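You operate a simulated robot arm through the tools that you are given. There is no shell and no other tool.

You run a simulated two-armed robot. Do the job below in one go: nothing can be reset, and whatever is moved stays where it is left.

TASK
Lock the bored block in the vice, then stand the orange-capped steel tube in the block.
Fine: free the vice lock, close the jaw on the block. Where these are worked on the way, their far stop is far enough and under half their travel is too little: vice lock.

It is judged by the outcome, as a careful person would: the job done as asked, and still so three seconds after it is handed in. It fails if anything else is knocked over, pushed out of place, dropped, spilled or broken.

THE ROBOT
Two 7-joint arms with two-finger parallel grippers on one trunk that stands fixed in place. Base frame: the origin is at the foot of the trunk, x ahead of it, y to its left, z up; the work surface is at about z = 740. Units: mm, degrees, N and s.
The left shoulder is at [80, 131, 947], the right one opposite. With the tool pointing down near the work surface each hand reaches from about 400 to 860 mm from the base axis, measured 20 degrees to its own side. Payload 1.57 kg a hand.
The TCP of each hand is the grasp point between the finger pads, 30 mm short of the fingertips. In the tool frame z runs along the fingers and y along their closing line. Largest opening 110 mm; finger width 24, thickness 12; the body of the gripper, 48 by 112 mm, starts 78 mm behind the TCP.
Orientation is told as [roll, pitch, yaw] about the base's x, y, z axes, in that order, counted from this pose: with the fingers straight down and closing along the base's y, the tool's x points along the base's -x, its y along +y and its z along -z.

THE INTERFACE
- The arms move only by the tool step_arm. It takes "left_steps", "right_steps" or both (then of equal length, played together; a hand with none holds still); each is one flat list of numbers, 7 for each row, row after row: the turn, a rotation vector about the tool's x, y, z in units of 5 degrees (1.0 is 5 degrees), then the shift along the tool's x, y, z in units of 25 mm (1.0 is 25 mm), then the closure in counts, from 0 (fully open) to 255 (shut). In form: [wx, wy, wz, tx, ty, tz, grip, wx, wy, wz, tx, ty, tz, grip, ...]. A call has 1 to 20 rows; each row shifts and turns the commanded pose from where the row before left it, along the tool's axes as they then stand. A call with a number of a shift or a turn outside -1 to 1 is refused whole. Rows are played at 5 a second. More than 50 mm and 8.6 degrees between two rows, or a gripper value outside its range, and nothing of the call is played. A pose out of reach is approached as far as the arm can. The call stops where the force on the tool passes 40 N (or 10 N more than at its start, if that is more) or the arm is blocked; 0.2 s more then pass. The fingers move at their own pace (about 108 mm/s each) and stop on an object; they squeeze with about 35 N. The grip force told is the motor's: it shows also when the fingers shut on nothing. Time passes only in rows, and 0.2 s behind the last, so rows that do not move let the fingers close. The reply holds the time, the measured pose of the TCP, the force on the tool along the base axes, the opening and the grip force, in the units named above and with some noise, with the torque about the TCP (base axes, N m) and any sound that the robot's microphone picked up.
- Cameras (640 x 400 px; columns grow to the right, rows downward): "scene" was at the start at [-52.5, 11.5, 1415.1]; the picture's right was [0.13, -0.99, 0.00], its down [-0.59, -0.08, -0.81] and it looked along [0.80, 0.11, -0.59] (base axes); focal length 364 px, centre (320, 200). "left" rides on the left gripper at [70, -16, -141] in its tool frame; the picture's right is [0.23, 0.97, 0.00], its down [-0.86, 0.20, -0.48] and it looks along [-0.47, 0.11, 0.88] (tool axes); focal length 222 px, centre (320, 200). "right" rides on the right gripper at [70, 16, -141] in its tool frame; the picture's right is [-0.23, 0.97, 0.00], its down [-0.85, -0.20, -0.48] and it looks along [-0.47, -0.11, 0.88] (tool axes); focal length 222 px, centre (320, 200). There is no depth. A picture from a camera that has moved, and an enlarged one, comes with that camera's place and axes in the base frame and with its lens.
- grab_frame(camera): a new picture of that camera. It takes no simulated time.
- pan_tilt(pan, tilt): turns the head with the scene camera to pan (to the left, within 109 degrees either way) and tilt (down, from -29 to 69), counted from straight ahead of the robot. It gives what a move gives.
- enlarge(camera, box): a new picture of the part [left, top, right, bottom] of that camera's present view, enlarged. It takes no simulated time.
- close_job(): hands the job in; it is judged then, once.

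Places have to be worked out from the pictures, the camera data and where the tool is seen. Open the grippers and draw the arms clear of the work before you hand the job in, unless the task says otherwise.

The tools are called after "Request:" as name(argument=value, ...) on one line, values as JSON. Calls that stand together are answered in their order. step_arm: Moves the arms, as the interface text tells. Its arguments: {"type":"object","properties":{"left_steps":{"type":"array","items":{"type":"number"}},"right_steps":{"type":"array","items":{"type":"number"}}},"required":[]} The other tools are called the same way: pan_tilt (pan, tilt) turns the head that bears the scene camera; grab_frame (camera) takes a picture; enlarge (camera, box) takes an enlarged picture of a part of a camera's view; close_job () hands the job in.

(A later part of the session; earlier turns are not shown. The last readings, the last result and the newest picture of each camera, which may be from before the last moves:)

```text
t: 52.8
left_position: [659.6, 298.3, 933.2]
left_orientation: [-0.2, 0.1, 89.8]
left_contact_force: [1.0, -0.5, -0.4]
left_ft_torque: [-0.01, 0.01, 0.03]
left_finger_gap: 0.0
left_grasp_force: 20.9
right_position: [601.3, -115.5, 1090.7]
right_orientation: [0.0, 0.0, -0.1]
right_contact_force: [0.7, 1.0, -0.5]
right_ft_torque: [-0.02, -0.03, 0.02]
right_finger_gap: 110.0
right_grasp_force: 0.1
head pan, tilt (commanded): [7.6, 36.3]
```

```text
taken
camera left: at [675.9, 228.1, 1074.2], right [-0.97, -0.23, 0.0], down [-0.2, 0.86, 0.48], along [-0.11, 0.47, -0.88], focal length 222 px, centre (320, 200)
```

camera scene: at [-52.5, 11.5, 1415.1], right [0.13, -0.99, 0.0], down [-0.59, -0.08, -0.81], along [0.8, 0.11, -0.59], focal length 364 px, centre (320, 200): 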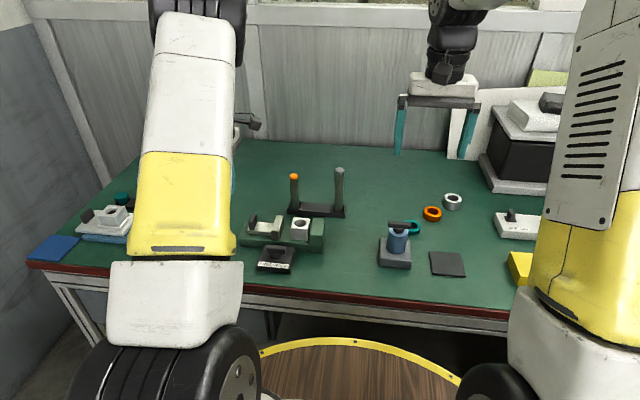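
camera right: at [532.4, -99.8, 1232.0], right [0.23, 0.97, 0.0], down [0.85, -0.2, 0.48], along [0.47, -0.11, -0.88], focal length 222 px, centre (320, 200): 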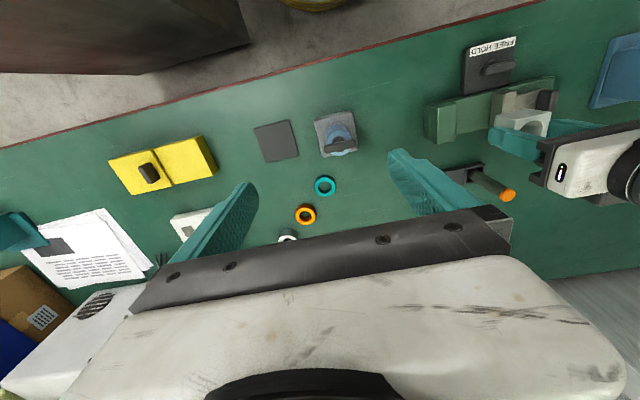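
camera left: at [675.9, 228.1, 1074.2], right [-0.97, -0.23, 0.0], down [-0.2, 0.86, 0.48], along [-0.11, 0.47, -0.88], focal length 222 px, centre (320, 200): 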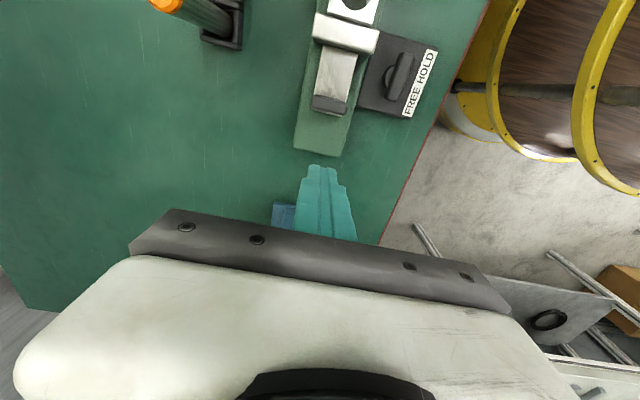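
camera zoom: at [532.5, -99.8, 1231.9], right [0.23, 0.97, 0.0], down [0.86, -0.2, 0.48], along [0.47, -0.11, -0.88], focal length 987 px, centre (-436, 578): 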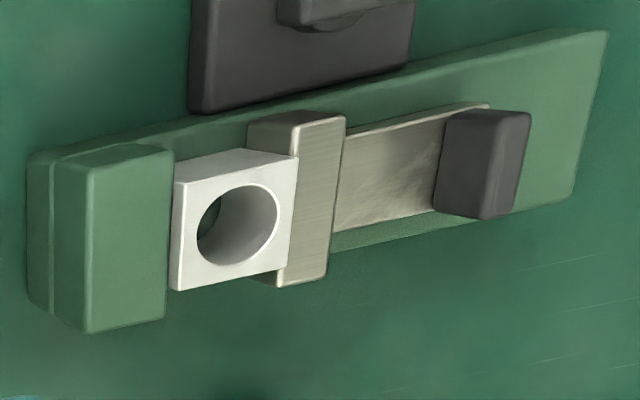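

The block looks snug against both jaws with no visible gap. Now I take the hand, still at yaw 90, over the lock pivot (≈586.5, 208) with the fingers half open.

Request:
step_arm(left_steps=[0, 0, 0, 0.903, 0.731, 0, 160, 0, 0, 0, 0.903, 0.731, 0, 160, 0, 0, 0, 0.903, 0.731, 0, 160, 0, 0, 0, 0.903, 0.731, 0, 160, 0, 0, 0, 0, 0, 0.83, 160, 0, 0, 0, 0, 0, 0.83, 160, 0, 0, 0, 0, 0, 0.83, 160, 0, 0, 0, 0, 0, 0, 160])

Request:
enlarge(camera="left", box=[220, 70, 420, 215])

Request:
enlarge(camera="scene", box=[240, 185, 340, 275])

```text
t: 54.5
left_position: [588.2, 207.6, 870.0]
left_orientation: [-0.1, 0.0, 89.9]
left_contact_force: [0.3, 0.3, 0.4]
left_ft_torque: [0.01, 0.02, -0.01]
left_finger_gap: 41.0
left_grasp_force: 0.1
right_position: [600.1, -116.7, 1091.8]
right_orientation: [-0.1, 0.0, -0.1]
right_contact_force: [0.0, 0.2, 0.1]
right_ft_torque: [-0.03, 0.03, -0.02]
right_finger_gap: 109.8
right_grasp_force: 0.0
head pan, tilt (commanded): [7.6, 36.3]
```

```text
2.76 times, centred on (320, 142) of left
camera zoom: at [604.0, 137.1, 1010.7], right [-0.97, -0.23, 0.0], down [-0.2, 0.86, 0.48], along [-0.11, 0.47, -0.88], focal length 613 px, centre (320, 359)
```

zoom: 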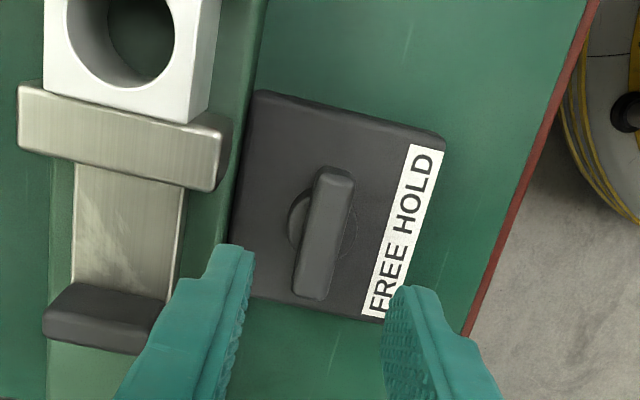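

```text
4.44 times, centred on (290, 230) of scene
camera zoom: at [-52.5, 11.4, 1415.1], right [0.13, -0.99, 0.0], down [-0.59, -0.08, -0.81], along [0.8, 0.11, -0.59], focal length 1619 px, centre (453, 67)
```

zoom: 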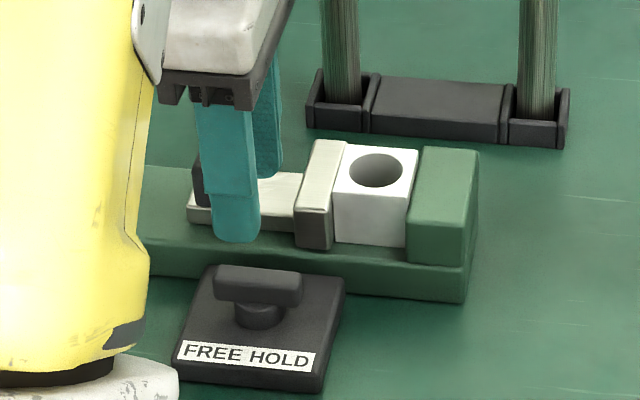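

The bar's centre is near (586.7, 207). I descend to z≈805 with a 1.5 mm correction and grip it.

Request:
step_arm(left_steps=[0, 0, 0, 0, 0.06, 0.86, 160, 0, 0, 0, 0, 0, 0.86, 160, 0, 0, 0, 0, 0, 0.86, 160, 0, 0, 0, 0, 0, 0, 160, 0, 0, 0, 0, 0, 0, 255, 0, 0, 0, 0, 0, 0, 255, 0, 0, 0, 0, 0, 0, 255])

Request:
enlarge(camera="left", box=[220, 70, 420, 215])

```text
t: 56.1
left_position: [587.3, 208.1, 804.7]
left_orientation: [-0.1, 0.0, 89.9]
left_contact_force: [-1.3, 0.5, -4.1]
left_ft_torque: [-0.11, 0.15, -0.01]
left_finger_gap: 15.0
left_grasp_force: 30.6
right_position: [601.2, -115.5, 1091.6]
right_orientation: [-0.1, 0.0, 0.0]
right_contact_force: [-0.8, 0.0, 0.0]
right_ft_torque: [-0.04, 0.02, -0.03]
right_finger_gap: 110.3
right_grasp_force: 0.1
head pan, tilt (commanded): [7.6, 36.3]
```

```text
2.76 times, centred on (320, 142) of left
camera zoom: at [603.6, 138.1, 945.6], right [-0.97, -0.23, 0.0], down [-0.2, 0.86, 0.48], along [-0.11, 0.47, -0.88], focal length 613 px, centre (320, 359)
```

zoom: 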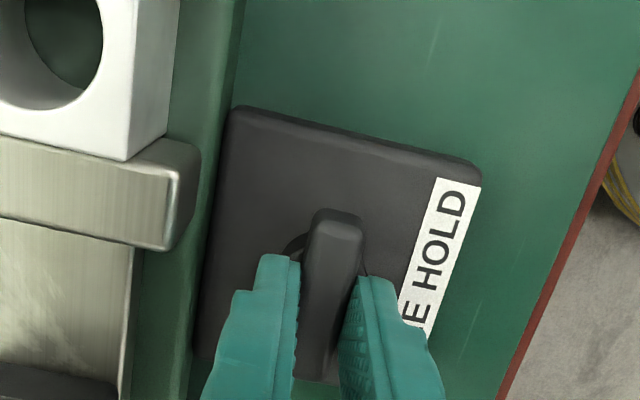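

Good grip with almost no side load. I turn clockwise 30° and check.

Request:
step_arm(left_steps=[0, 0, 1, 0, 0, 0, 255, 0, 0, 1, 0, 0, 0, 255, 0, 0, 1, 0, 0, 0, 255, 0, 0, 1, 0, 0, 0, 255, 0, 0, 1, 0, 0, 0, 255, 0, 0, 1, 0, 0, 0, 255, 0, 0, 0, 0, 0, 0, 255])

Request:
enlarge(camera="scene", box=[240, 185, 340, 275])

```text
t: 57.8
left_position: [587.8, 208.2, 804.4]
left_orientation: [-0.1, -0.2, 59.7]
left_contact_force: [16.6, -3.8, -11.4]
left_ft_torque: [-0.2, -0.01, 0.01]
left_finger_gap: 14.9
left_grasp_force: 31.0
right_position: [603.1, -117.1, 1090.5]
right_orientation: [0.0, 0.0, 0.0]
right_contact_force: [-0.1, 0.6, -0.4]
right_ft_torque: [-0.01, 0.01, 0.0]
right_finger_gap: 109.8
right_grasp_force: 0.1
head pan, tilt (commanded): [7.6, 36.3]
```

```text
4.44 times, centred on (290, 230) of scene
camera zoom: at [-51.4, 11.4, 1415.1], right [0.13, -0.99, 0.0], down [-0.59, -0.08, -0.81], along [0.8, 0.11, -0.59], focal length 1619 px, centre (453, 67)
```

zoom: 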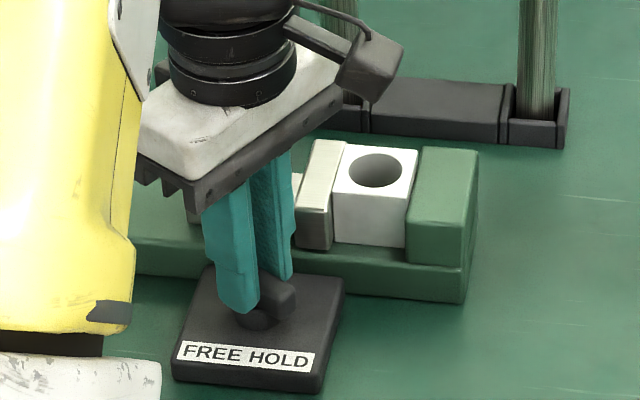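

It turns with the hand. I ease +2 mm in x for the side load and turn another 30°.

Request:
step_arm(left_steps=[0, 0, 0, -0.03, -0.075, 0, 255, 0, 0, 1, 0, 0, 0, 255, 0, 0, 1, 0, 0, 0, 255, 0, 0, 1, 0, 0, 0, 255, 0, 0, 1, 0, 0, 0, 255, 0, 0, 1, 0, 0, 0, 255, 0, 0, 1, 0, 0, 0, 255, 0, 0, 0, 0, 0, 0, 255])

Request:
enlarge(camera="scene", box=[240, 185, 340, 275])

```text
t: 59.5
left_position: [588.0, 208.1, 804.8]
left_orientation: [0.0, 0.0, 29.9]
left_contact_force: [5.8, -8.0, -13.5]
left_ft_torque: [0.1, -0.51, -0.01]
left_finger_gap: 14.8
left_grasp_force: 30.8
right_position: [602.8, -117.2, 1090.6]
right_orientation: [0.0, -0.1, 0.0]
right_contact_force: [0.4, -0.5, -0.1]
right_ft_torque: [-0.02, 0.0, 0.02]
right_finger_gap: 109.9
right_grasp_force: 0.1
head pan, tilt (commanded): [7.6, 36.3]
```

```text
4.44 times, centred on (290, 230) of scene
camera zoom: at [-52.0, 11.2, 1415.1], right [0.13, -0.99, 0.0], down [-0.59, -0.08, -0.81], along [0.8, 0.11, -0.59], focal length 1619 px, centre (453, 67)
```

zoom: 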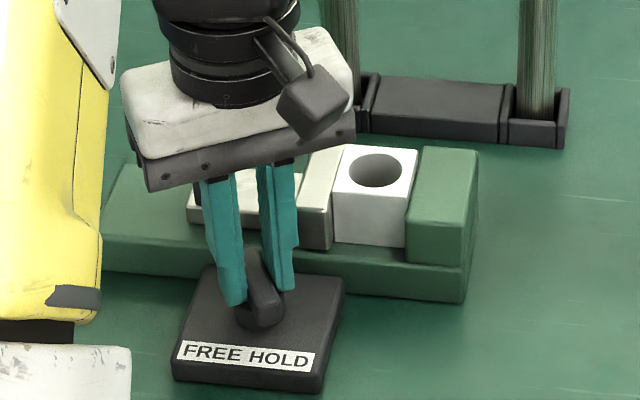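

Still turning freely at 30° with low loads. I finish the last 30° to the HOLD stop and then probe slightly against it.

Request:
step_arm(left_steps=[0, 0, 1, 0, -0.03, 0, 255, 0, 0, 1, 0, 0, 0, 255, 0, 0, 1, 0, 0, 0, 255, 0, 0, 1, 0, 0, 0, 255, 0, 0, 1, 0, 0, 0, 255, 0, 0, 1, 0, 0, 0, 255, 0, 0, 0, 0, 0, 0, 255])

Request:
enlarge(camera="scene", box=[240, 185, 340, 275])

```text
t: 61.1
left_position: [587.6, 207.9, 804.7]
left_orientation: [0.0, -0.1, -0.1]
left_contact_force: [-6.1, -8.0, -11.7]
left_ft_torque: [-0.2, 0.76, 0.18]
left_finger_gap: 14.9
left_grasp_force: 31.1
right_position: [602.0, -116.6, 1090.8]
right_orientation: [0.0, 0.0, 0.0]
right_contact_force: [0.7, 0.0, 0.2]
right_ft_torque: [-0.02, 0.01, 0.01]
right_finger_gap: 110.0
right_grasp_force: 0.1
head pan, tilt (commanded): [7.6, 36.3]
```

```text
4.44 times, centred on (290, 230) of scene
camera zoom: at [-52.3, 11.3, 1415.1], right [0.13, -0.99, 0.0], down [-0.59, -0.08, -0.81], along [0.8, 0.11, -0.59], focal length 1619 px, centre (453, 67)
```

zoom: 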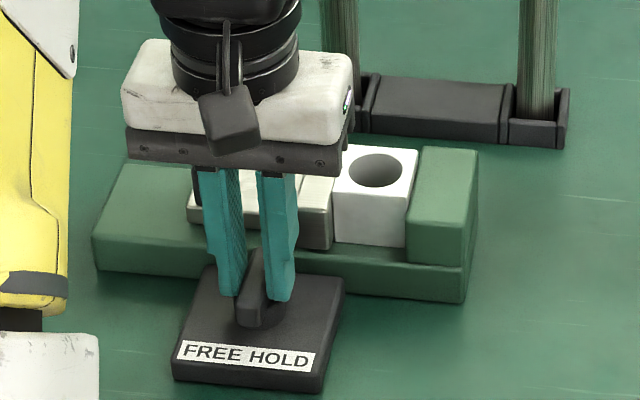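

At yaw 0 as at the start. I nudge 3° more to confirm the stop, then return.

Request:
step_arm(left_steps=[0, 0, 0.6, 0, 0, 0, 255, 0, 0, 0, 0, 0, 0, 255])

```text
t: 61.8
left_position: [588.1, 207.5, 804.9]
left_orientation: [0.0, -0.2, -3.1]
left_contact_force: [-5.0, -12.1, -17.6]
left_ft_torque: [-0.25, -0.13, 0.86]
left_finger_gap: 16.2
left_grasp_force: 31.4
right_position: [602.3, -117.0, 1090.2]
right_orientation: [0.0, -0.1, 0.0]
right_contact_force: [0.7, -0.3, -0.5]
right_ft_torque: [0.03, 0.02, 0.03]
right_finger_gap: 110.2
right_grasp_force: 0.1
head pan, tilt (commanded): [7.6, 36.3]
```

The stop is confirmed (0.86 N m, bar held). I release, rise, and go over to the jaw handle (now near y≈251) to check that HOLD really holds.

Request:
step_arm(left_steps=[0, 0, -0.6, 0, 0, 0, 255, 0, 0, 0, 0, 0, 0, 170, 0, 0, 0, 0, 0, 0, 160, 0, 0, 0, 0, 0, -1, 160, 0, 0, 0, 0, 0, -1, 160, 0, 0, 0, 0, 0, -1, 160, 0, 0, 0, 0, 0, -1, 160, 0, 0, 0, -0.98, 0.58, 0, 160, 0, 0, 0, -0.98, 0.58, 0, 160, 0, 0, 0, -0.98, 0.58, 0, 160, 0, 0, 0, 0, 0, 0, 160])

Request:
enlarge(camera="left", box=[200, 60, 440, 220])

Request:
enlarge(camera="scene", box=[230, 185, 340, 275])

```text
t: 64.2
left_position: [660.3, 251.9, 906.7]
left_orientation: [0.0, -0.1, 0.0]
left_contact_force: [0.4, -0.3, -0.1]
left_ft_torque: [-0.01, 0.01, 0.04]
left_finger_gap: 41.3
left_grasp_force: 0.0
right_position: [602.4, -117.5, 1089.9]
right_orientation: [0.0, -0.1, 0.1]
right_contact_force: [0.2, 0.4, -0.2]
right_ft_torque: [0.0, 0.01, -0.02]
right_finger_gap: 109.7
right_grasp_force: 0.0
head pan, tilt (commanded): [7.6, 36.3]
```

```text
2.50 times, centred on (320, 140) of left
camera zoom: at [590.3, 234.9, 1048.3], right [-0.23, 0.97, 0.0], down [0.85, 0.2, 0.48], along [0.47, 0.11, -0.88], focal length 555 px, centre (320, 350)
```

zoom: 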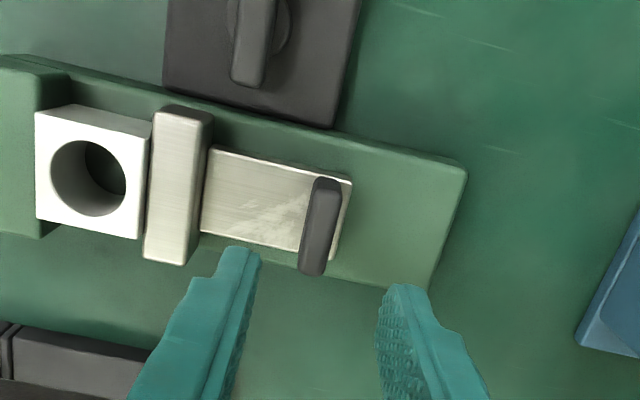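

```text
4.44 times, centred on (285, 230) of scene
camera zoom: at [-52.5, 11.4, 1415.1], right [0.13, -0.99, 0.0], down [-0.59, -0.08, -0.81], along [0.8, 0.11, -0.59], focal length 1619 px, centre (476, 67)
```

zoom: 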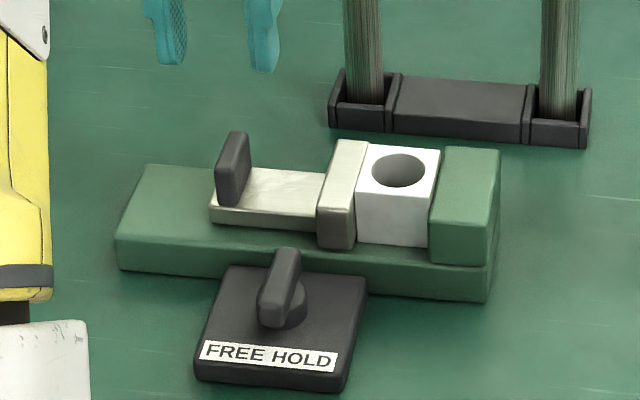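

The handle is at (659, 251) as expected. I lower onto it, grip, and gently pull 2 mm toward +y.

Request:
step_arm(left_steps=[0, 0, 0, 0, 0, 0.86, 160, 0, 0, 0, 0, 0, 0.86, 160, 0, 0, 0, 0, 0, 0.86, 160, 0, 0, 0, 0, 0, 0.86, 160, 0, 0, 0, 0, 0, 0, 160, 0, 0, 0, 0, 0, 0, 255, 0, 0, 0, 0, 0, 0, 255, 0, 0, 0, 0, 0, 0, 255])

```text
t: 66.0
left_position: [661.0, 250.9, 818.2]
left_orientation: [-0.1, -0.2, -0.2]
left_contact_force: [0.6, -4.0, -3.9]
left_ft_torque: [-0.11, -0.71, 0.2]
left_finger_gap: 12.9
left_grasp_force: 29.2
right_position: [601.9, -116.4, 1091.5]
right_orientation: [0.0, -0.1, -0.1]
right_contact_force: [-0.2, -0.3, 0.4]
right_ft_torque: [0.0, 0.03, -0.03]
right_finger_gap: 110.4
right_grasp_force: 0.1
head pan, tilt (commanded): [7.6, 36.3]
```

Request:
step_arm(left_steps=[0, 0, 0, 0, 0.04, 0, 255, 0, 0, 0, 0, 0.04, 0, 255, 0, 0, 0, 0, 0, 0, 255])

Request:
enlarge(camera="right", box=[420, 70, 560, 160])

```text
t: 66.8
left_position: [662.3, 252.3, 818.2]
left_orientation: [0.0, -0.1, -0.2]
left_contact_force: [-4.0, -14.9, 0.0]
left_ft_torque: [-0.19, 0.03, 0.3]
left_finger_gap: 12.8
left_grasp_force: 29.9
right_position: [601.5, -118.2, 1091.5]
right_orientation: [0.0, 0.0, 0.0]
right_contact_force: [-0.9, 0.1, -0.1]
right_ft_torque: [0.01, 0.02, -0.02]
right_finger_gap: 110.0
right_grasp_force: 0.0
head pan, tilt (commanded): [7.6, 36.3]
```

```text
4.44 times, centred on (490, 115) of right
camera zoom: at [532.2, -100.5, 1232.0], right [0.23, 0.97, 0.0], down [0.85, -0.2, 0.48], along [0.47, -0.11, -0.88], focal length 987 px, centre (-436, 578)
```

zoom: 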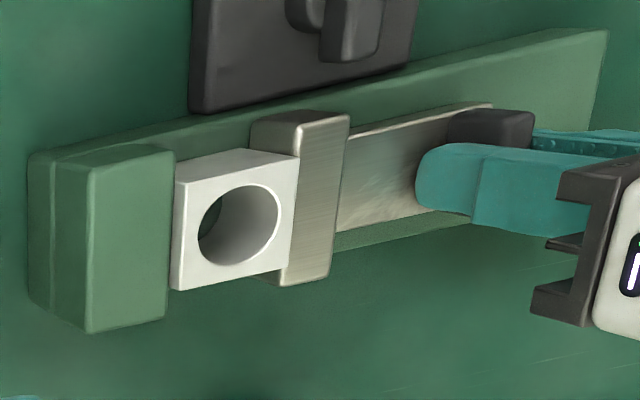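

15 N of resistance where it moved with none before: HOLD is holding. I press the handle back toward −y with a similar force to make sure the jaw is snug, then relax.

Request:
step_arm(left_steps=[0, 0, 0, 0, -0.08, 0, 255, 0, 0, 0, 0, -0.08, 0, 255, 0, 0, 0, 0, -0.04, 0, 255, 0, 0, 0, 0, 0, 0, 255])

Request:
enlarge(camera="right", box=[420, 70, 560, 160])

```text
t: 67.8
left_position: [662.8, 252.4, 818.7]
left_orientation: [0.3, -0.1, 0.0]
left_contact_force: [4.5, 12.0, -6.5]
left_ft_torque: [-0.26, -0.78, -0.27]
left_finger_gap: 12.8
left_grasp_force: 29.4
right_position: [601.8, -115.6, 1090.8]
right_orientation: [0.0, 0.0, 0.0]
right_contact_force: [0.1, 0.3, -0.2]
right_ft_torque: [0.01, -0.03, 0.02]
right_finger_gap: 110.0
right_grasp_force: 0.1
head pan, tilt (commanded): [7.6, 36.3]
```

```text
4.44 times, centred on (490, 115) of right
camera zoom: at [532.8, -98.8, 1231.9], right [0.23, 0.97, 0.0], down [0.86, -0.2, 0.48], along [0.47, -0.11, -0.88], focal length 987 px, centre (-436, 578)
```

zoom: 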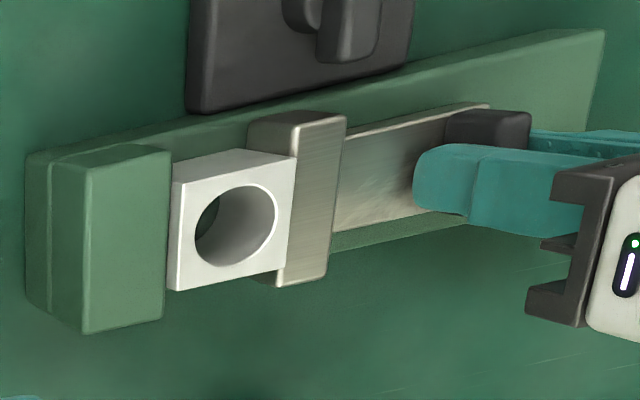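

The jaw has not moved either way; the lock holds. I relax to neutral, release the handle, rise to z≈960 and move toward the orange-capped tube for a look.

Request:
step_arm(left_steps=[0, 0, 0, 0, 0.06, 0, 255, 0, 0, 0, 0, 0.06, 0, 255, 0, 0, 0, 0, 0, 0, 165, 0, 0, 0, 0, 0, 0, 165, 0, 0, 0, 0, 0, -0.6, 165, 0, 0, 0, 0, 0, -1, 165, 0, 0, 0, 0, 0, -1, 150, 0, 0, 0, 0, 0, -1, 130, 0, 0, 0, 0, 0, -1, 116, 0, 0, 0, 0, 0, -1, 116, 0, 0, 0, -0.97, -0.68, 0, 116, 0, 0, 0, -0.97, -0.68, 0, 116, 0, 0, 0, -0.97, -0.68, 0, 116, 0, 0, 0, 0, 0, 0, 116])

Request:
grab_frame(camera="left")

Request:
enlarge(camera="left", box=[240, 110, 400, 220])

Request:
enlarge(camera="right", box=[420, 70, 560, 220])

Request:
enlarge(camera="scene", box=[235, 150, 355, 260])

```text
t: 70.8
left_position: [733.1, 200.4, 958.5]
left_orientation: [0.0, 0.0, -0.1]
left_contact_force: [0.1, 0.1, 1.1]
left_ft_torque: [0.01, -0.04, -0.01]
left_finger_gap: 60.3
left_grasp_force: 0.0
right_position: [601.5, -116.2, 1091.7]
right_orientation: [0.0, 0.0, 0.0]
right_contact_force: [1.1, -0.3, -0.8]
right_ft_torque: [0.0, 0.0, 0.01]
right_finger_gap: 110.2
right_grasp_force: 0.0
head pan, tilt (commanded): [7.6, 36.3]
```

```text
taken
camera left: at [663.4, 183.6, 1100.0], right [-0.23, 0.97, 0.0], down [0.85, 0.2, 0.48], along [0.47, 0.11, -0.88], focal length 222 px, centre (320, 200)
```

left: 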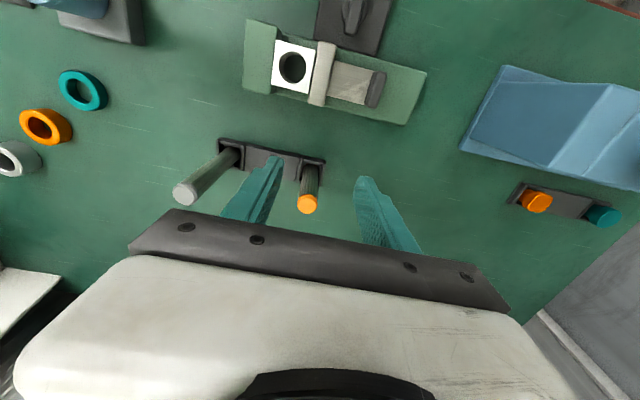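

```text
3.64 times, centred on (320, 165) of left
camera zoom: at [663.4, 183.6, 1100.0], right [-0.23, 0.97, 0.0], down [0.85, 0.2, 0.48], along [0.47, 0.11, -0.88], focal length 808 px, centre (320, 327)
```

zoom: 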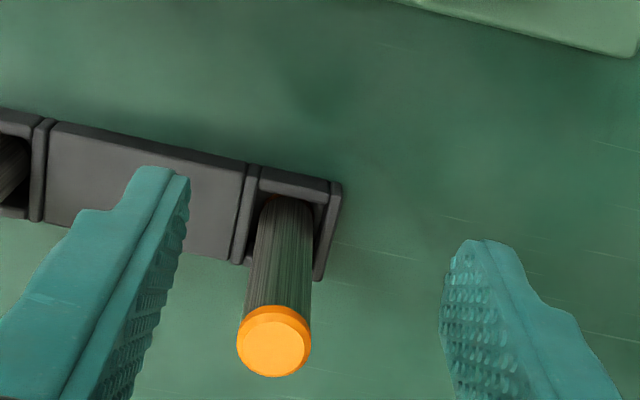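

```text
2.67 times, centred on (490, 145) of right
camera zoom: at [532.4, -99.8, 1232.0], right [0.23, 0.97, 0.0], down [0.85, -0.2, 0.48], along [0.47, -0.11, -0.88], focal length 592 px, centre (-133, 347)
```

zoom: 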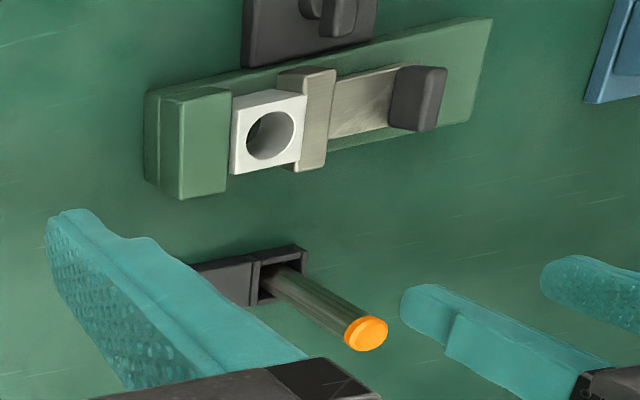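

```text
3.64 times, centred on (295, 205) of scene
camera zoom: at [-52.5, 11.4, 1415.1], right [0.13, -0.99, 0.0], down [-0.59, -0.08, -0.81], along [0.8, 0.11, -0.59], focal length 1324 px, centre (411, 182)
```

zoom: 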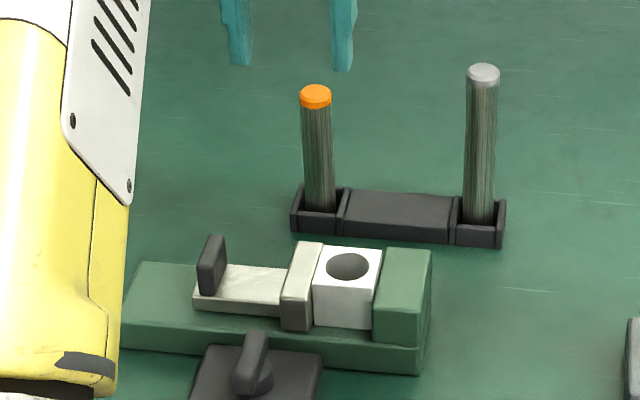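

The tube's cap centre triangulates to (803, 201, 860), standing upright. I move over it and lower partway with the fingers 60 mm open, to check alignment.

Request:
step_arm(left_steps=[0, 0, 0, -0.933, 0.008, 0, 116, 0, 0, 0, -0.933, 0.008, 0, 116, 0, 0, 0, -0.933, 0.008, 0, 116, 0, 0, 0, 0, 0, 0.8, 116, 0, 0, 0, 0, 0, 0.8, 116, 0, 0, 0, 0, 0, 0, 116])

Request:
enlarge(camera="left", box=[220, 80, 420, 220])

Request:
enlarge(camera="scene", box=[255, 130, 365, 225])

Request:
enlarge(camera="right", box=[420, 100, 640, 260])

```text
t: 72.2
left_position: [804.1, 200.8, 919.0]
left_orientation: [0.0, -0.2, -0.2]
left_contact_force: [0.7, -0.2, 0.7]
left_ft_torque: [-0.03, -0.03, 0.0]
left_finger_gap: 59.9
left_grasp_force: 0.0
right_position: [602.5, -117.0, 1090.4]
right_orientation: [0.0, 0.1, 0.0]
right_contact_force: [0.6, 0.5, 0.8]
right_ft_torque: [0.0, 0.01, -0.02]
right_finger_gap: 110.3
right_grasp_force: 0.1
head pan, tilt (commanded): [7.6, 36.3]
```

```text
2.86 times, centred on (320, 150) of left
camera zoom: at [734.7, 183.7, 1060.2], right [-0.23, 0.97, 0.0], down [0.85, 0.2, 0.48], along [0.47, 0.11, -0.88], focal length 635 px, centre (320, 343)
```

zoom: 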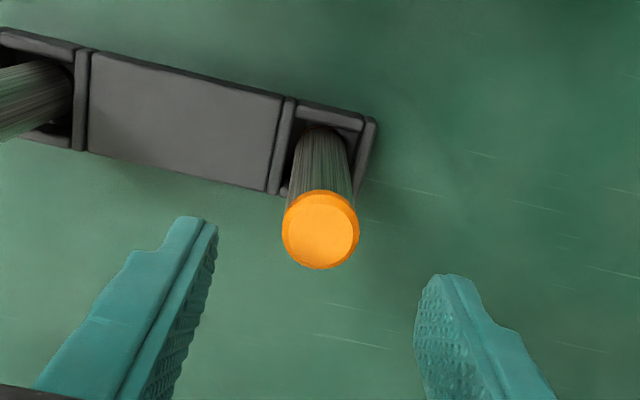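

```text
4.21 times, centred on (310, 178) of scene
camera zoom: at [-52.4, 11.4, 1415.1], right [0.13, -0.99, 0.0], down [-0.59, -0.08, -0.81], along [0.8, 0.11, -0.59], focal length 1534 px, centre (362, 295)
```

zoom: 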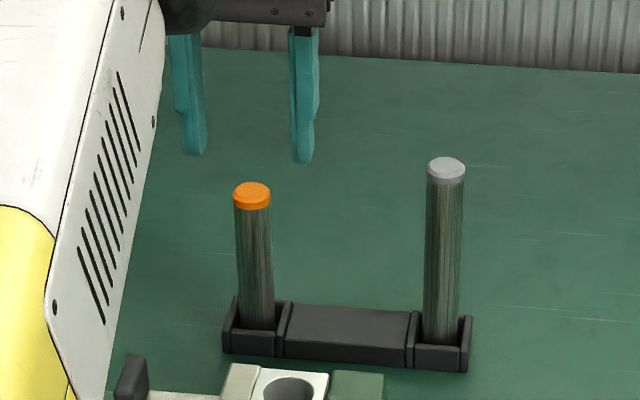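

```text
2.50 times, centred on (530, 180) of right
camera zoom: at [532.4, -99.8, 1232.0], right [0.23, 0.97, 0.0], down [0.85, -0.2, 0.48], along [0.47, -0.11, -0.88], focal length 555 px, centre (-205, 250)
```

zoom: 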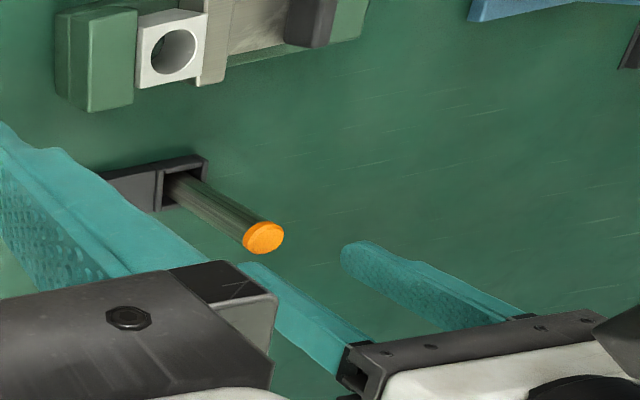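

The tube axis is at about (801.5, 200). I correct slightly, lower to z≈832 and close on the tube.

Request:
step_arm(left_steps=[0, 0, 0, 0.08, -0.03, 0.87, 116, 0, 0, 0, 0, 0, 0.87, 116, 0, 0, 0, 0, 0, 0.87, 116, 0, 0, 0, 0, 0, 0.87, 116, 0, 0, 0, 0, 0, 0, 116, 0, 0, 0, 0, 0, 0, 255, 0, 0, 0, 0, 0, 0, 255, 0, 0, 0, 0, 0, 0, 255])

Request:
enlarge(camera="left", box=[220, 80, 420, 220])

Request:
enlarge(camera="scene", box=[255, 130, 365, 225])

```text
t: 74.0
left_position: [802.3, 199.7, 834.3]
left_orientation: [0.0, -0.1, -0.1]
left_contact_force: [1.2, 1.5, 0.7]
left_ft_torque: [0.21, 0.01, -0.02]
left_finger_gap: 23.9
left_grasp_force: 35.1
right_position: [601.7, -117.4, 1090.3]
right_orientation: [0.0, 0.0, -0.1]
right_contact_force: [0.3, 0.0, 0.2]
right_ft_torque: [0.01, -0.02, -0.02]
right_finger_gap: 109.8
right_grasp_force: 0.0
head pan, tilt (commanded): [7.6, 36.3]
```

```text
2.86 times, centred on (320, 150) of left
camera zoom: at [733.6, 181.9, 974.0], right [-0.23, 0.97, 0.0], down [0.85, 0.2, 0.48], along [0.47, 0.11, -0.88], focal length 635 px, centre (320, 343)
```

zoom: 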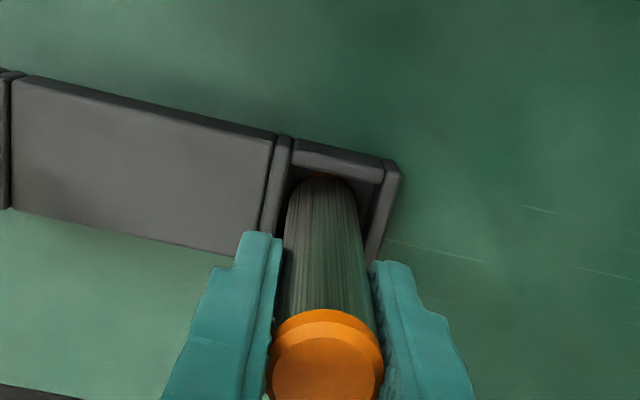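

```text
4.21 times, centred on (310, 178) of scene
camera zoom: at [-52.4, 11.5, 1415.1], right [0.13, -0.99, 0.0], down [-0.59, -0.08, -0.81], along [0.8, 0.11, -0.59], focal length 1534 px, centre (362, 295)
```

zoom: 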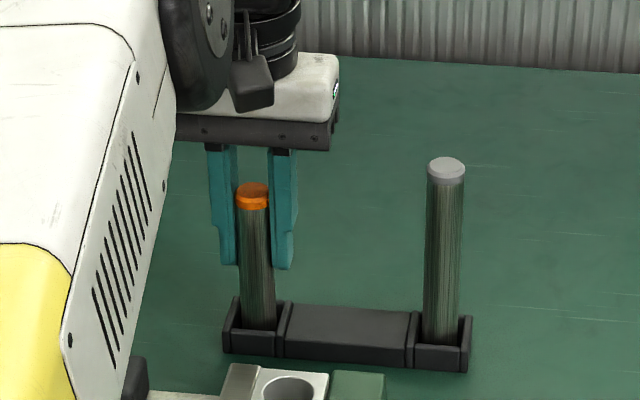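

The 24 mm tube is held. I lift it straight up about 105 mm and check it hangs straight.

Request:
step_arm(left_steps=[0, 0, 0, 0, 0, -0.3, 255, 0, 0, 0, 0, 0, -0.6, 255, 0, 0, 0, 0, 0, -0.8, 255, 0, 0, 0, 0, 0, -0.9, 255, 0, 0, 0, 0, 0, -0.9, 255, 0, 0, 0, 0, 0, -0.7, 255, 0, 0, 0, 0, 0, 0, 255])

Request:
enlarge(camera="scene", box=[235, 110, 365, 225])

Request:
enlarge(camera="right", box=[420, 100, 640, 260])

Request:
grab_frame(camera="left")

```text
t: 75.5
left_position: [802.9, 200.2, 937.3]
left_orientation: [-0.1, -0.1, -0.1]
left_contact_force: [0.3, 0.7, -1.2]
left_ft_torque: [0.0, -0.01, 0.03]
left_finger_gap: 24.0
left_grasp_force: 35.3
right_position: [601.4, -117.1, 1091.1]
right_orientation: [0.0, 0.0, 0.0]
right_contact_force: [0.6, -0.3, 0.8]
right_ft_torque: [0.0, -0.01, 0.0]
right_finger_gap: 109.9
right_grasp_force: 0.0
head pan, tilt (commanded): [7.6, 36.3]
```

```text
3.48 times, centred on (300, 168) of scene
camera zoom: at [-52.4, 11.5, 1415.1], right [0.13, -0.99, 0.0], down [-0.59, -0.08, -0.81], along [0.8, 0.11, -0.59], focal length 1267 px, centre (390, 313)
```

zoom: 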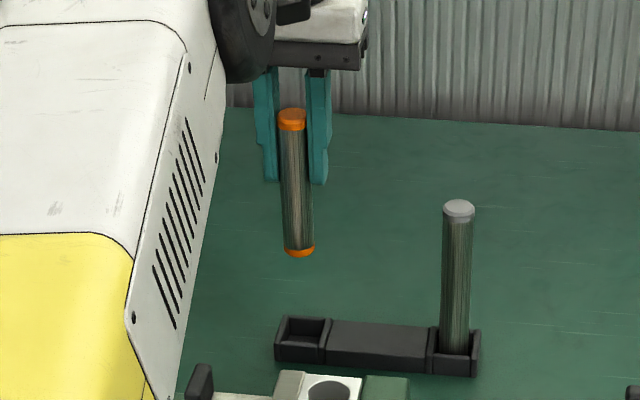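

```text
2.50 times, centred on (530, 180) of right
camera zoom: at [532.4, -99.8, 1232.0], right [0.23, 0.97, 0.0], down [0.85, -0.2, 0.48], along [0.47, -0.11, -0.88], focal length 555 px, centre (-205, 250)
```

zoom: 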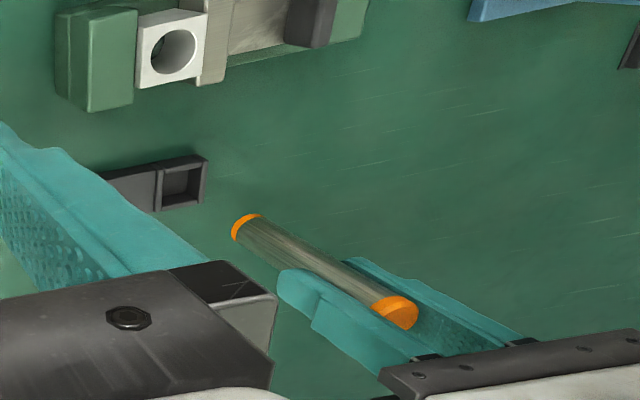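

```text
taken
camera left: at [733.2, 182.7, 1077.9], right [-0.23, 0.97, 0.0], down [0.85, 0.2, 0.48], along [0.47, 0.11, -0.88], focal length 222 px, centre (320, 200)
```

left: 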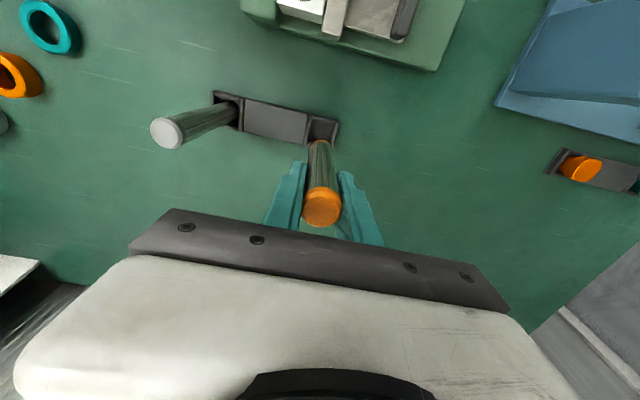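

The tube hangs straight, its lower end about 95 mm below the TCP (z≈843 now). I carry it above the bore at about (661, 151).

Request:
step_arm(left_steps=[0, 0, 0, 0.94, -0.328, 0, 255, 0, 0, 0, 0.94, -0.328, 0, 255, 0, 0, 0, 0.94, -0.328, 0, 255, 0, 0, 0, 0.94, -0.328, 0, 255, 0, 0, 0, 0.94, -0.328, 0, 255, 0, 0, 0, 0.94, -0.328, 0, 255, 0, 0, 0, 0, 0, 0, 255])

Request:
enlarge(camera="scene", box=[255, 150, 345, 250])

Request:
enlarge(camera="right", box=[410, 60, 570, 200])

Request:
enlarge(camera="left", box=[240, 60, 400, 220])

```text
t: 77.2
left_position: [662.1, 150.9, 937.2]
left_orientation: [-0.1, -0.2, -0.1]
left_contact_force: [-0.5, -0.1, 0.0]
left_ft_torque: [-0.01, 0.01, 0.01]
left_finger_gap: 24.1
left_grasp_force: 35.5
right_position: [602.5, -115.1, 1092.2]
right_orientation: [-0.1, 0.0, 0.1]
right_contact_force: [0.0, 0.5, 0.6]
right_ft_torque: [0.04, 0.0, 0.01]
right_finger_gap: 110.1
right_grasp_force: 0.1
head pan, tilt (commanded): [7.6, 36.3]
```

```text
4.00 times, centred on (300, 200) of scene
camera zoom: at [-52.4, 11.4, 1415.1], right [0.13, -0.99, 0.0], down [-0.59, -0.08, -0.81], along [0.8, 0.11, -0.59], focal length 1457 px, centre (400, 200)
```

zoom: 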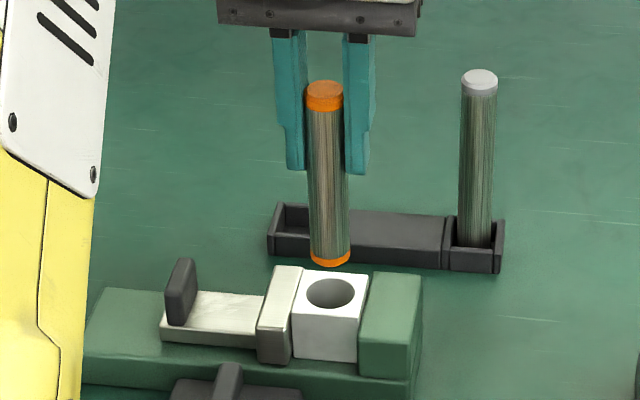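

```text
2.86 times, centred on (490, 130) of right
camera zoom: at [532.4, -99.8, 1232.0], right [0.23, 0.97, 0.0], down [0.85, -0.2, 0.48], along [0.47, -0.11, -0.88], focal length 635 px, centre (-166, 400)
```

zoom: 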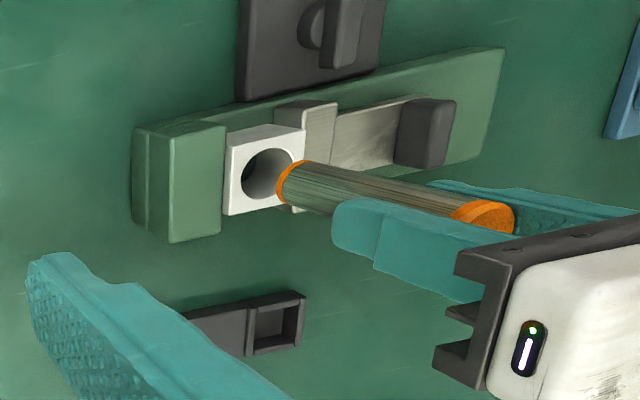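

```text
2.50 times, centred on (320, 140) of left
camera zoom: at [592.3, 133.6, 1078.5], right [-0.23, 0.97, 0.0], down [0.85, 0.2, 0.48], along [0.47, 0.11, -0.88], focal length 555 px, centre (320, 350)
```

zoom: 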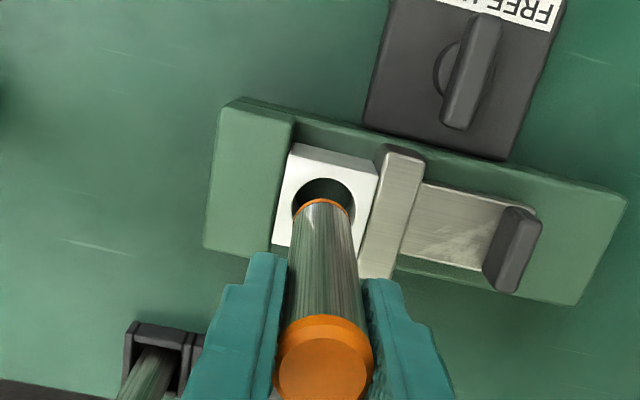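

The tube's lower end is at about (660, 151) and the bore at (660, 152). I shift 1 mm in +y and lower 25 mm so the end is just above the block, then check again.

Request:
step_arm(left_steps=[0, 0, 0, 0, 0.035, 0.5, 255, 0, 0, 0, 0, 0, 0.5, 255, 0, 0, 0, 0, 0, 0, 255])

Request:
enlarge(camera="scene", box=[280, 190, 330, 240])

Request:
enlarge(camera="right", box=[440, 60, 540, 140])

Request:
enlarge(camera="left", box=[270, 70, 370, 180])

```text
t: 78.0
left_position: [661.9, 153.2, 910.2]
left_orientation: [0.0, -0.2, -0.1]
left_contact_force: [-0.3, -0.9, -1.8]
left_ft_torque: [-0.05, -0.01, 0.0]
left_finger_gap: 24.1
left_grasp_force: 35.3
right_position: [601.7, -116.5, 1091.2]
right_orientation: [0.0, 0.0, 0.1]
right_contact_force: [0.2, 0.4, 0.0]
right_ft_torque: [0.01, 0.01, -0.01]
right_finger_gap: 109.9
right_grasp_force: 0.1
head pan, tilt (commanded): [7.6, 36.3]
```

```text
8.00 times, centred on (305, 215) of scene
camera zoom: at [-52.5, 11.4, 1415.1], right [0.13, -0.99, 0.0], down [-0.59, -0.08, -0.81], along [0.8, 0.11, -0.59], focal length 2914 px, centre (440, 80)
```

zoom: 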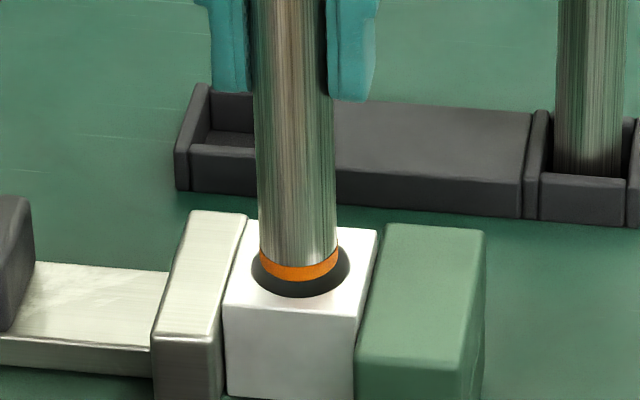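

```text
5.00 times, centred on (490, 100) of right
camera zoom: at [532.4, -99.8, 1232.0], right [0.23, 0.97, 0.0], down [0.85, -0.2, 0.48], along [0.47, -0.11, -0.88], focal length 1111 px, centre (-530, 700)
```

zoom: 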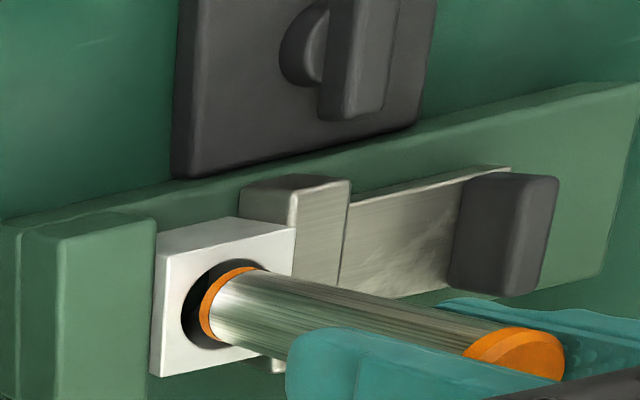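

```text
3.64 times, centred on (320, 125) of left
camera zoom: at [592.3, 135.0, 1051.5], right [-0.23, 0.97, 0.0], down [0.85, 0.2, 0.48], along [0.47, 0.11, -0.88], focal length 808 px, centre (320, 473)
```

zoom: 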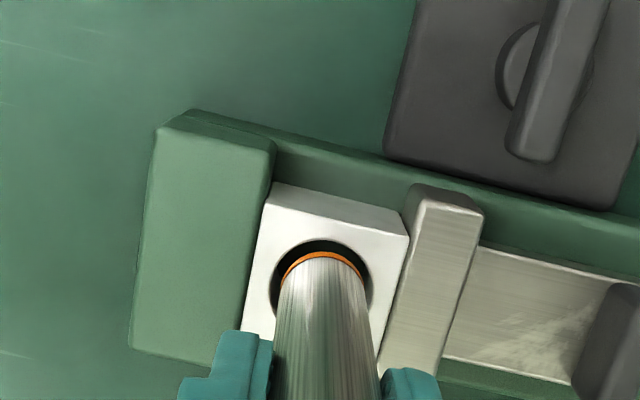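

The tube end is concentric with the bore in all three views. I lower it in 5 mm steps into the bore and watch the forces.

Request:
step_arm(left_steps=[0, 0, 0, 0, 0, 0.2, 255, 0, 0, 0, 0, 0, 0.2, 255, 0, 0, 0, 0, 0, 0.2, 255, 0, 0, 0, 0, 0, 0.2, 255, 0, 0, 0, 0, 0, 0, 255])

Request:
enlarge(camera="scene", box=[280, 190, 330, 240])

Request:
enlarge(camera="right", box=[440, 60, 540, 140])

```text
t: 79.2
left_position: [661.0, 152.3, 892.1]
left_orientation: [0.1, -0.1, -0.2]
left_contact_force: [0.2, -0.7, -0.5]
left_ft_torque: [-0.01, 0.01, 0.02]
left_finger_gap: 24.0
left_grasp_force: 35.0
right_position: [601.5, -116.1, 1091.3]
right_orientation: [0.0, 0.0, 0.0]
right_contact_force: [0.2, 0.0, 0.3]
right_ft_torque: [0.02, 0.0, 0.05]
right_finger_gap: 109.9
right_grasp_force: 0.0
head pan, tilt (commanded): [7.6, 36.3]
```

```text
8.00 times, centred on (305, 215) of scene
camera zoom: at [-52.4, 11.4, 1415.1], right [0.13, -0.99, 0.0], down [-0.59, -0.08, -0.81], along [0.8, 0.11, -0.59], focal length 2914 px, centre (440, 80)
```

zoom: 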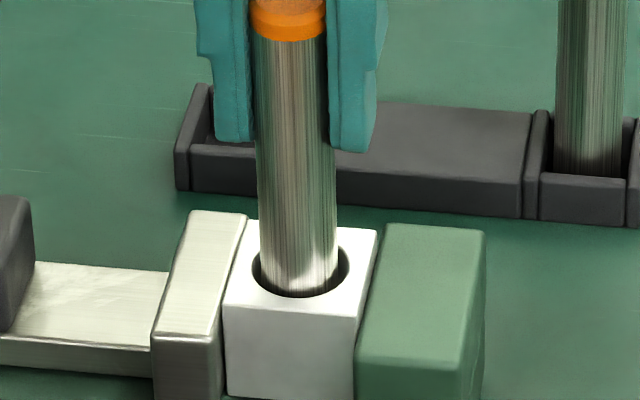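

```text
5.00 times, centred on (490, 100) of right
camera zoom: at [532.4, -99.8, 1232.0], right [0.23, 0.97, 0.0], down [0.85, -0.2, 0.48], along [0.47, -0.11, -0.88], focal length 1111 px, centre (-530, 700)
```

zoom: 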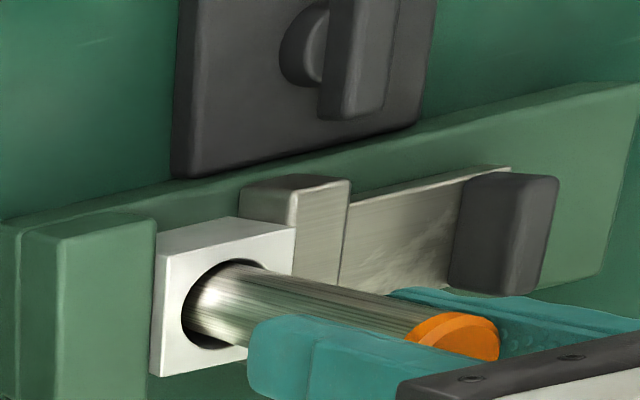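

It slides in with no contact force. I shift 1 mm in +x for centring and keep lowering, expecting the bottom near TCP z≈866.

Request:
step_arm(left_steps=[0, 0, 0, -0.04, 0, 0.2, 255, 0, 0, 0, 0, 0, 0.2, 255, 0, 0, 0, 0, 0, 0.2, 255, 0, 0, 0, 0, 0, 0.12, 255, 0, 0, 0, 0, 0, 0, 255])

Request:
enlarge(camera="scene", box=[280, 190, 330, 240])

```text
t: 80.3
left_position: [662.5, 150.5, 873.8]
left_orientation: [0.0, -0.1, -0.1]
left_contact_force: [0.2, -0.3, -1.4]
left_ft_torque: [-0.02, 0.01, 0.03]
left_finger_gap: 23.9
left_grasp_force: 35.2
right_position: [602.1, -117.0, 1091.9]
right_orientation: [0.1, 0.0, 0.1]
right_contact_force: [1.0, -0.2, 0.4]
right_ft_torque: [0.01, 0.05, 0.01]
right_finger_gap: 109.9
right_grasp_force: 0.0
head pan, tilt (commanded): [7.6, 36.3]
```

```text
8.00 times, centred on (305, 215) of scene
camera zoom: at [-52.4, 11.4, 1415.1], right [0.13, -0.99, 0.0], down [-0.59, -0.08, -0.81], along [0.8, 0.11, -0.59], focal length 2914 px, centre (440, 80)
```

zoom: 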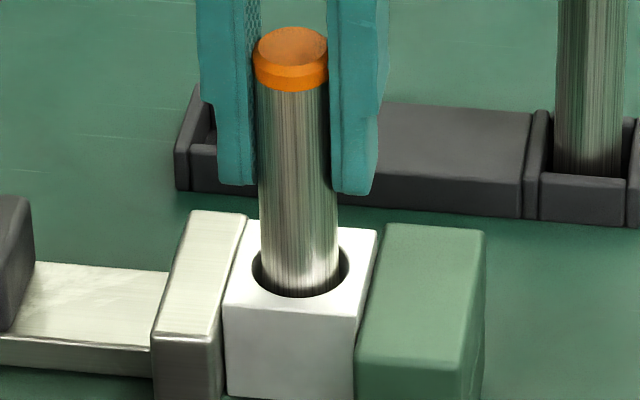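

No contact yet at z≈874. I go on in 2 mm steps.

Request:
step_arm(left_steps=[0, 0, 0, 0, 0, 0.08, 255, 0, 0, 0, 0, 0, 0.08, 255, 0, 0, 0, 0, 0, 0, 255])

```text
t: 81.2
left_position: [661.6, 152.0, 870.4]
left_orientation: [0.0, -0.2, -0.1]
left_contact_force: [-3.8, -1.3, 14.2]
left_ft_torque: [-0.56, 0.34, -0.04]
left_finger_gap: 24.0
left_grasp_force: 35.5
right_position: [601.8, -116.0, 1091.8]
right_orientation: [0.0, 0.0, 0.0]
right_contact_force: [0.4, 0.2, -0.4]
right_ft_torque: [-0.02, -0.01, -0.01]
right_finger_gap: 110.0
right_grasp_force: 0.0
head pan, tilt (commanded): [7.6, 36.3]
```

14 N upward: the tube has bottomed in the bore. I relax 1 mm, open the fingers, wait, and rise clear.

Request:
step_arm(left_steps=[0, 0, 0, 0, 0, -0.05, 255, 0, 0, 0, 0, 0, 0, 220, 0, 0, 0, 0, 0, 0, 190, 0, 0, 0, 0, 0, 0, 150, 0, 0, 0, 0, 0, 0, 130, 0, 0, 0, 0, 0, 0, 130])

Request:
enlarge(camera="scene", box=[270, 170, 340, 240])

Request:
enlarge(camera="left", box=[240, 60, 400, 220])

```text
t: 82.5
left_position: [662.9, 152.2, 870.8]
left_orientation: [-0.1, -0.2, -0.1]
left_contact_force: [0.4, 0.0, 0.2]
left_ft_torque: [0.02, -0.01, 0.03]
left_finger_gap: 53.9
left_grasp_force: 0.2
right_position: [601.4, -116.0, 1090.5]
right_orientation: [0.1, 0.0, 0.1]
right_contact_force: [-0.2, 0.2, -0.2]
right_ft_torque: [-0.01, -0.01, 0.02]
right_finger_gap: 109.9
right_grasp_force: 0.0
head pan, tilt (commanded): [7.6, 36.3]
```

```text
5.71 times, centred on (305, 205) of scene
camera zoom: at [-52.5, 11.4, 1415.1], right [0.13, -0.99, 0.0], down [-0.59, -0.08, -0.81], along [0.8, 0.11, -0.59], focal length 2081 px, centre (406, 171)
```

zoom: 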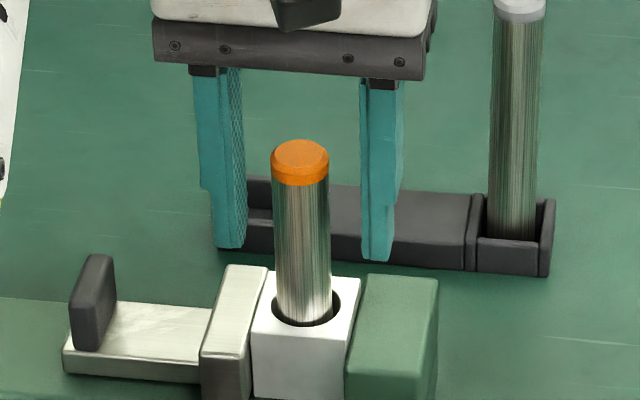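

```text
2.50 times, centred on (320, 140) of left
camera zoom: at [592.5, 135.0, 1012.4], right [-0.23, 0.97, 0.0], down [0.85, 0.2, 0.48], along [0.47, 0.11, -0.88], focal length 555 px, centre (320, 350)
```

zoom: 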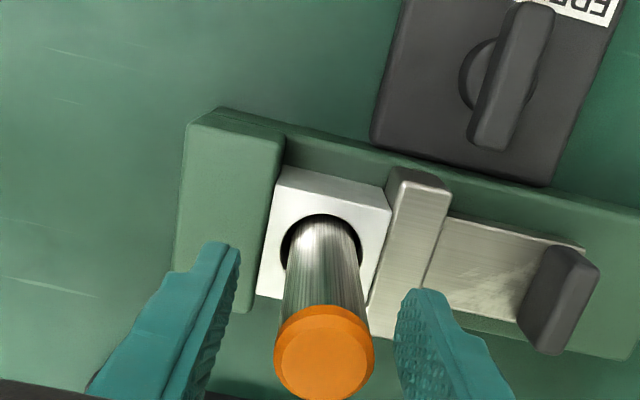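

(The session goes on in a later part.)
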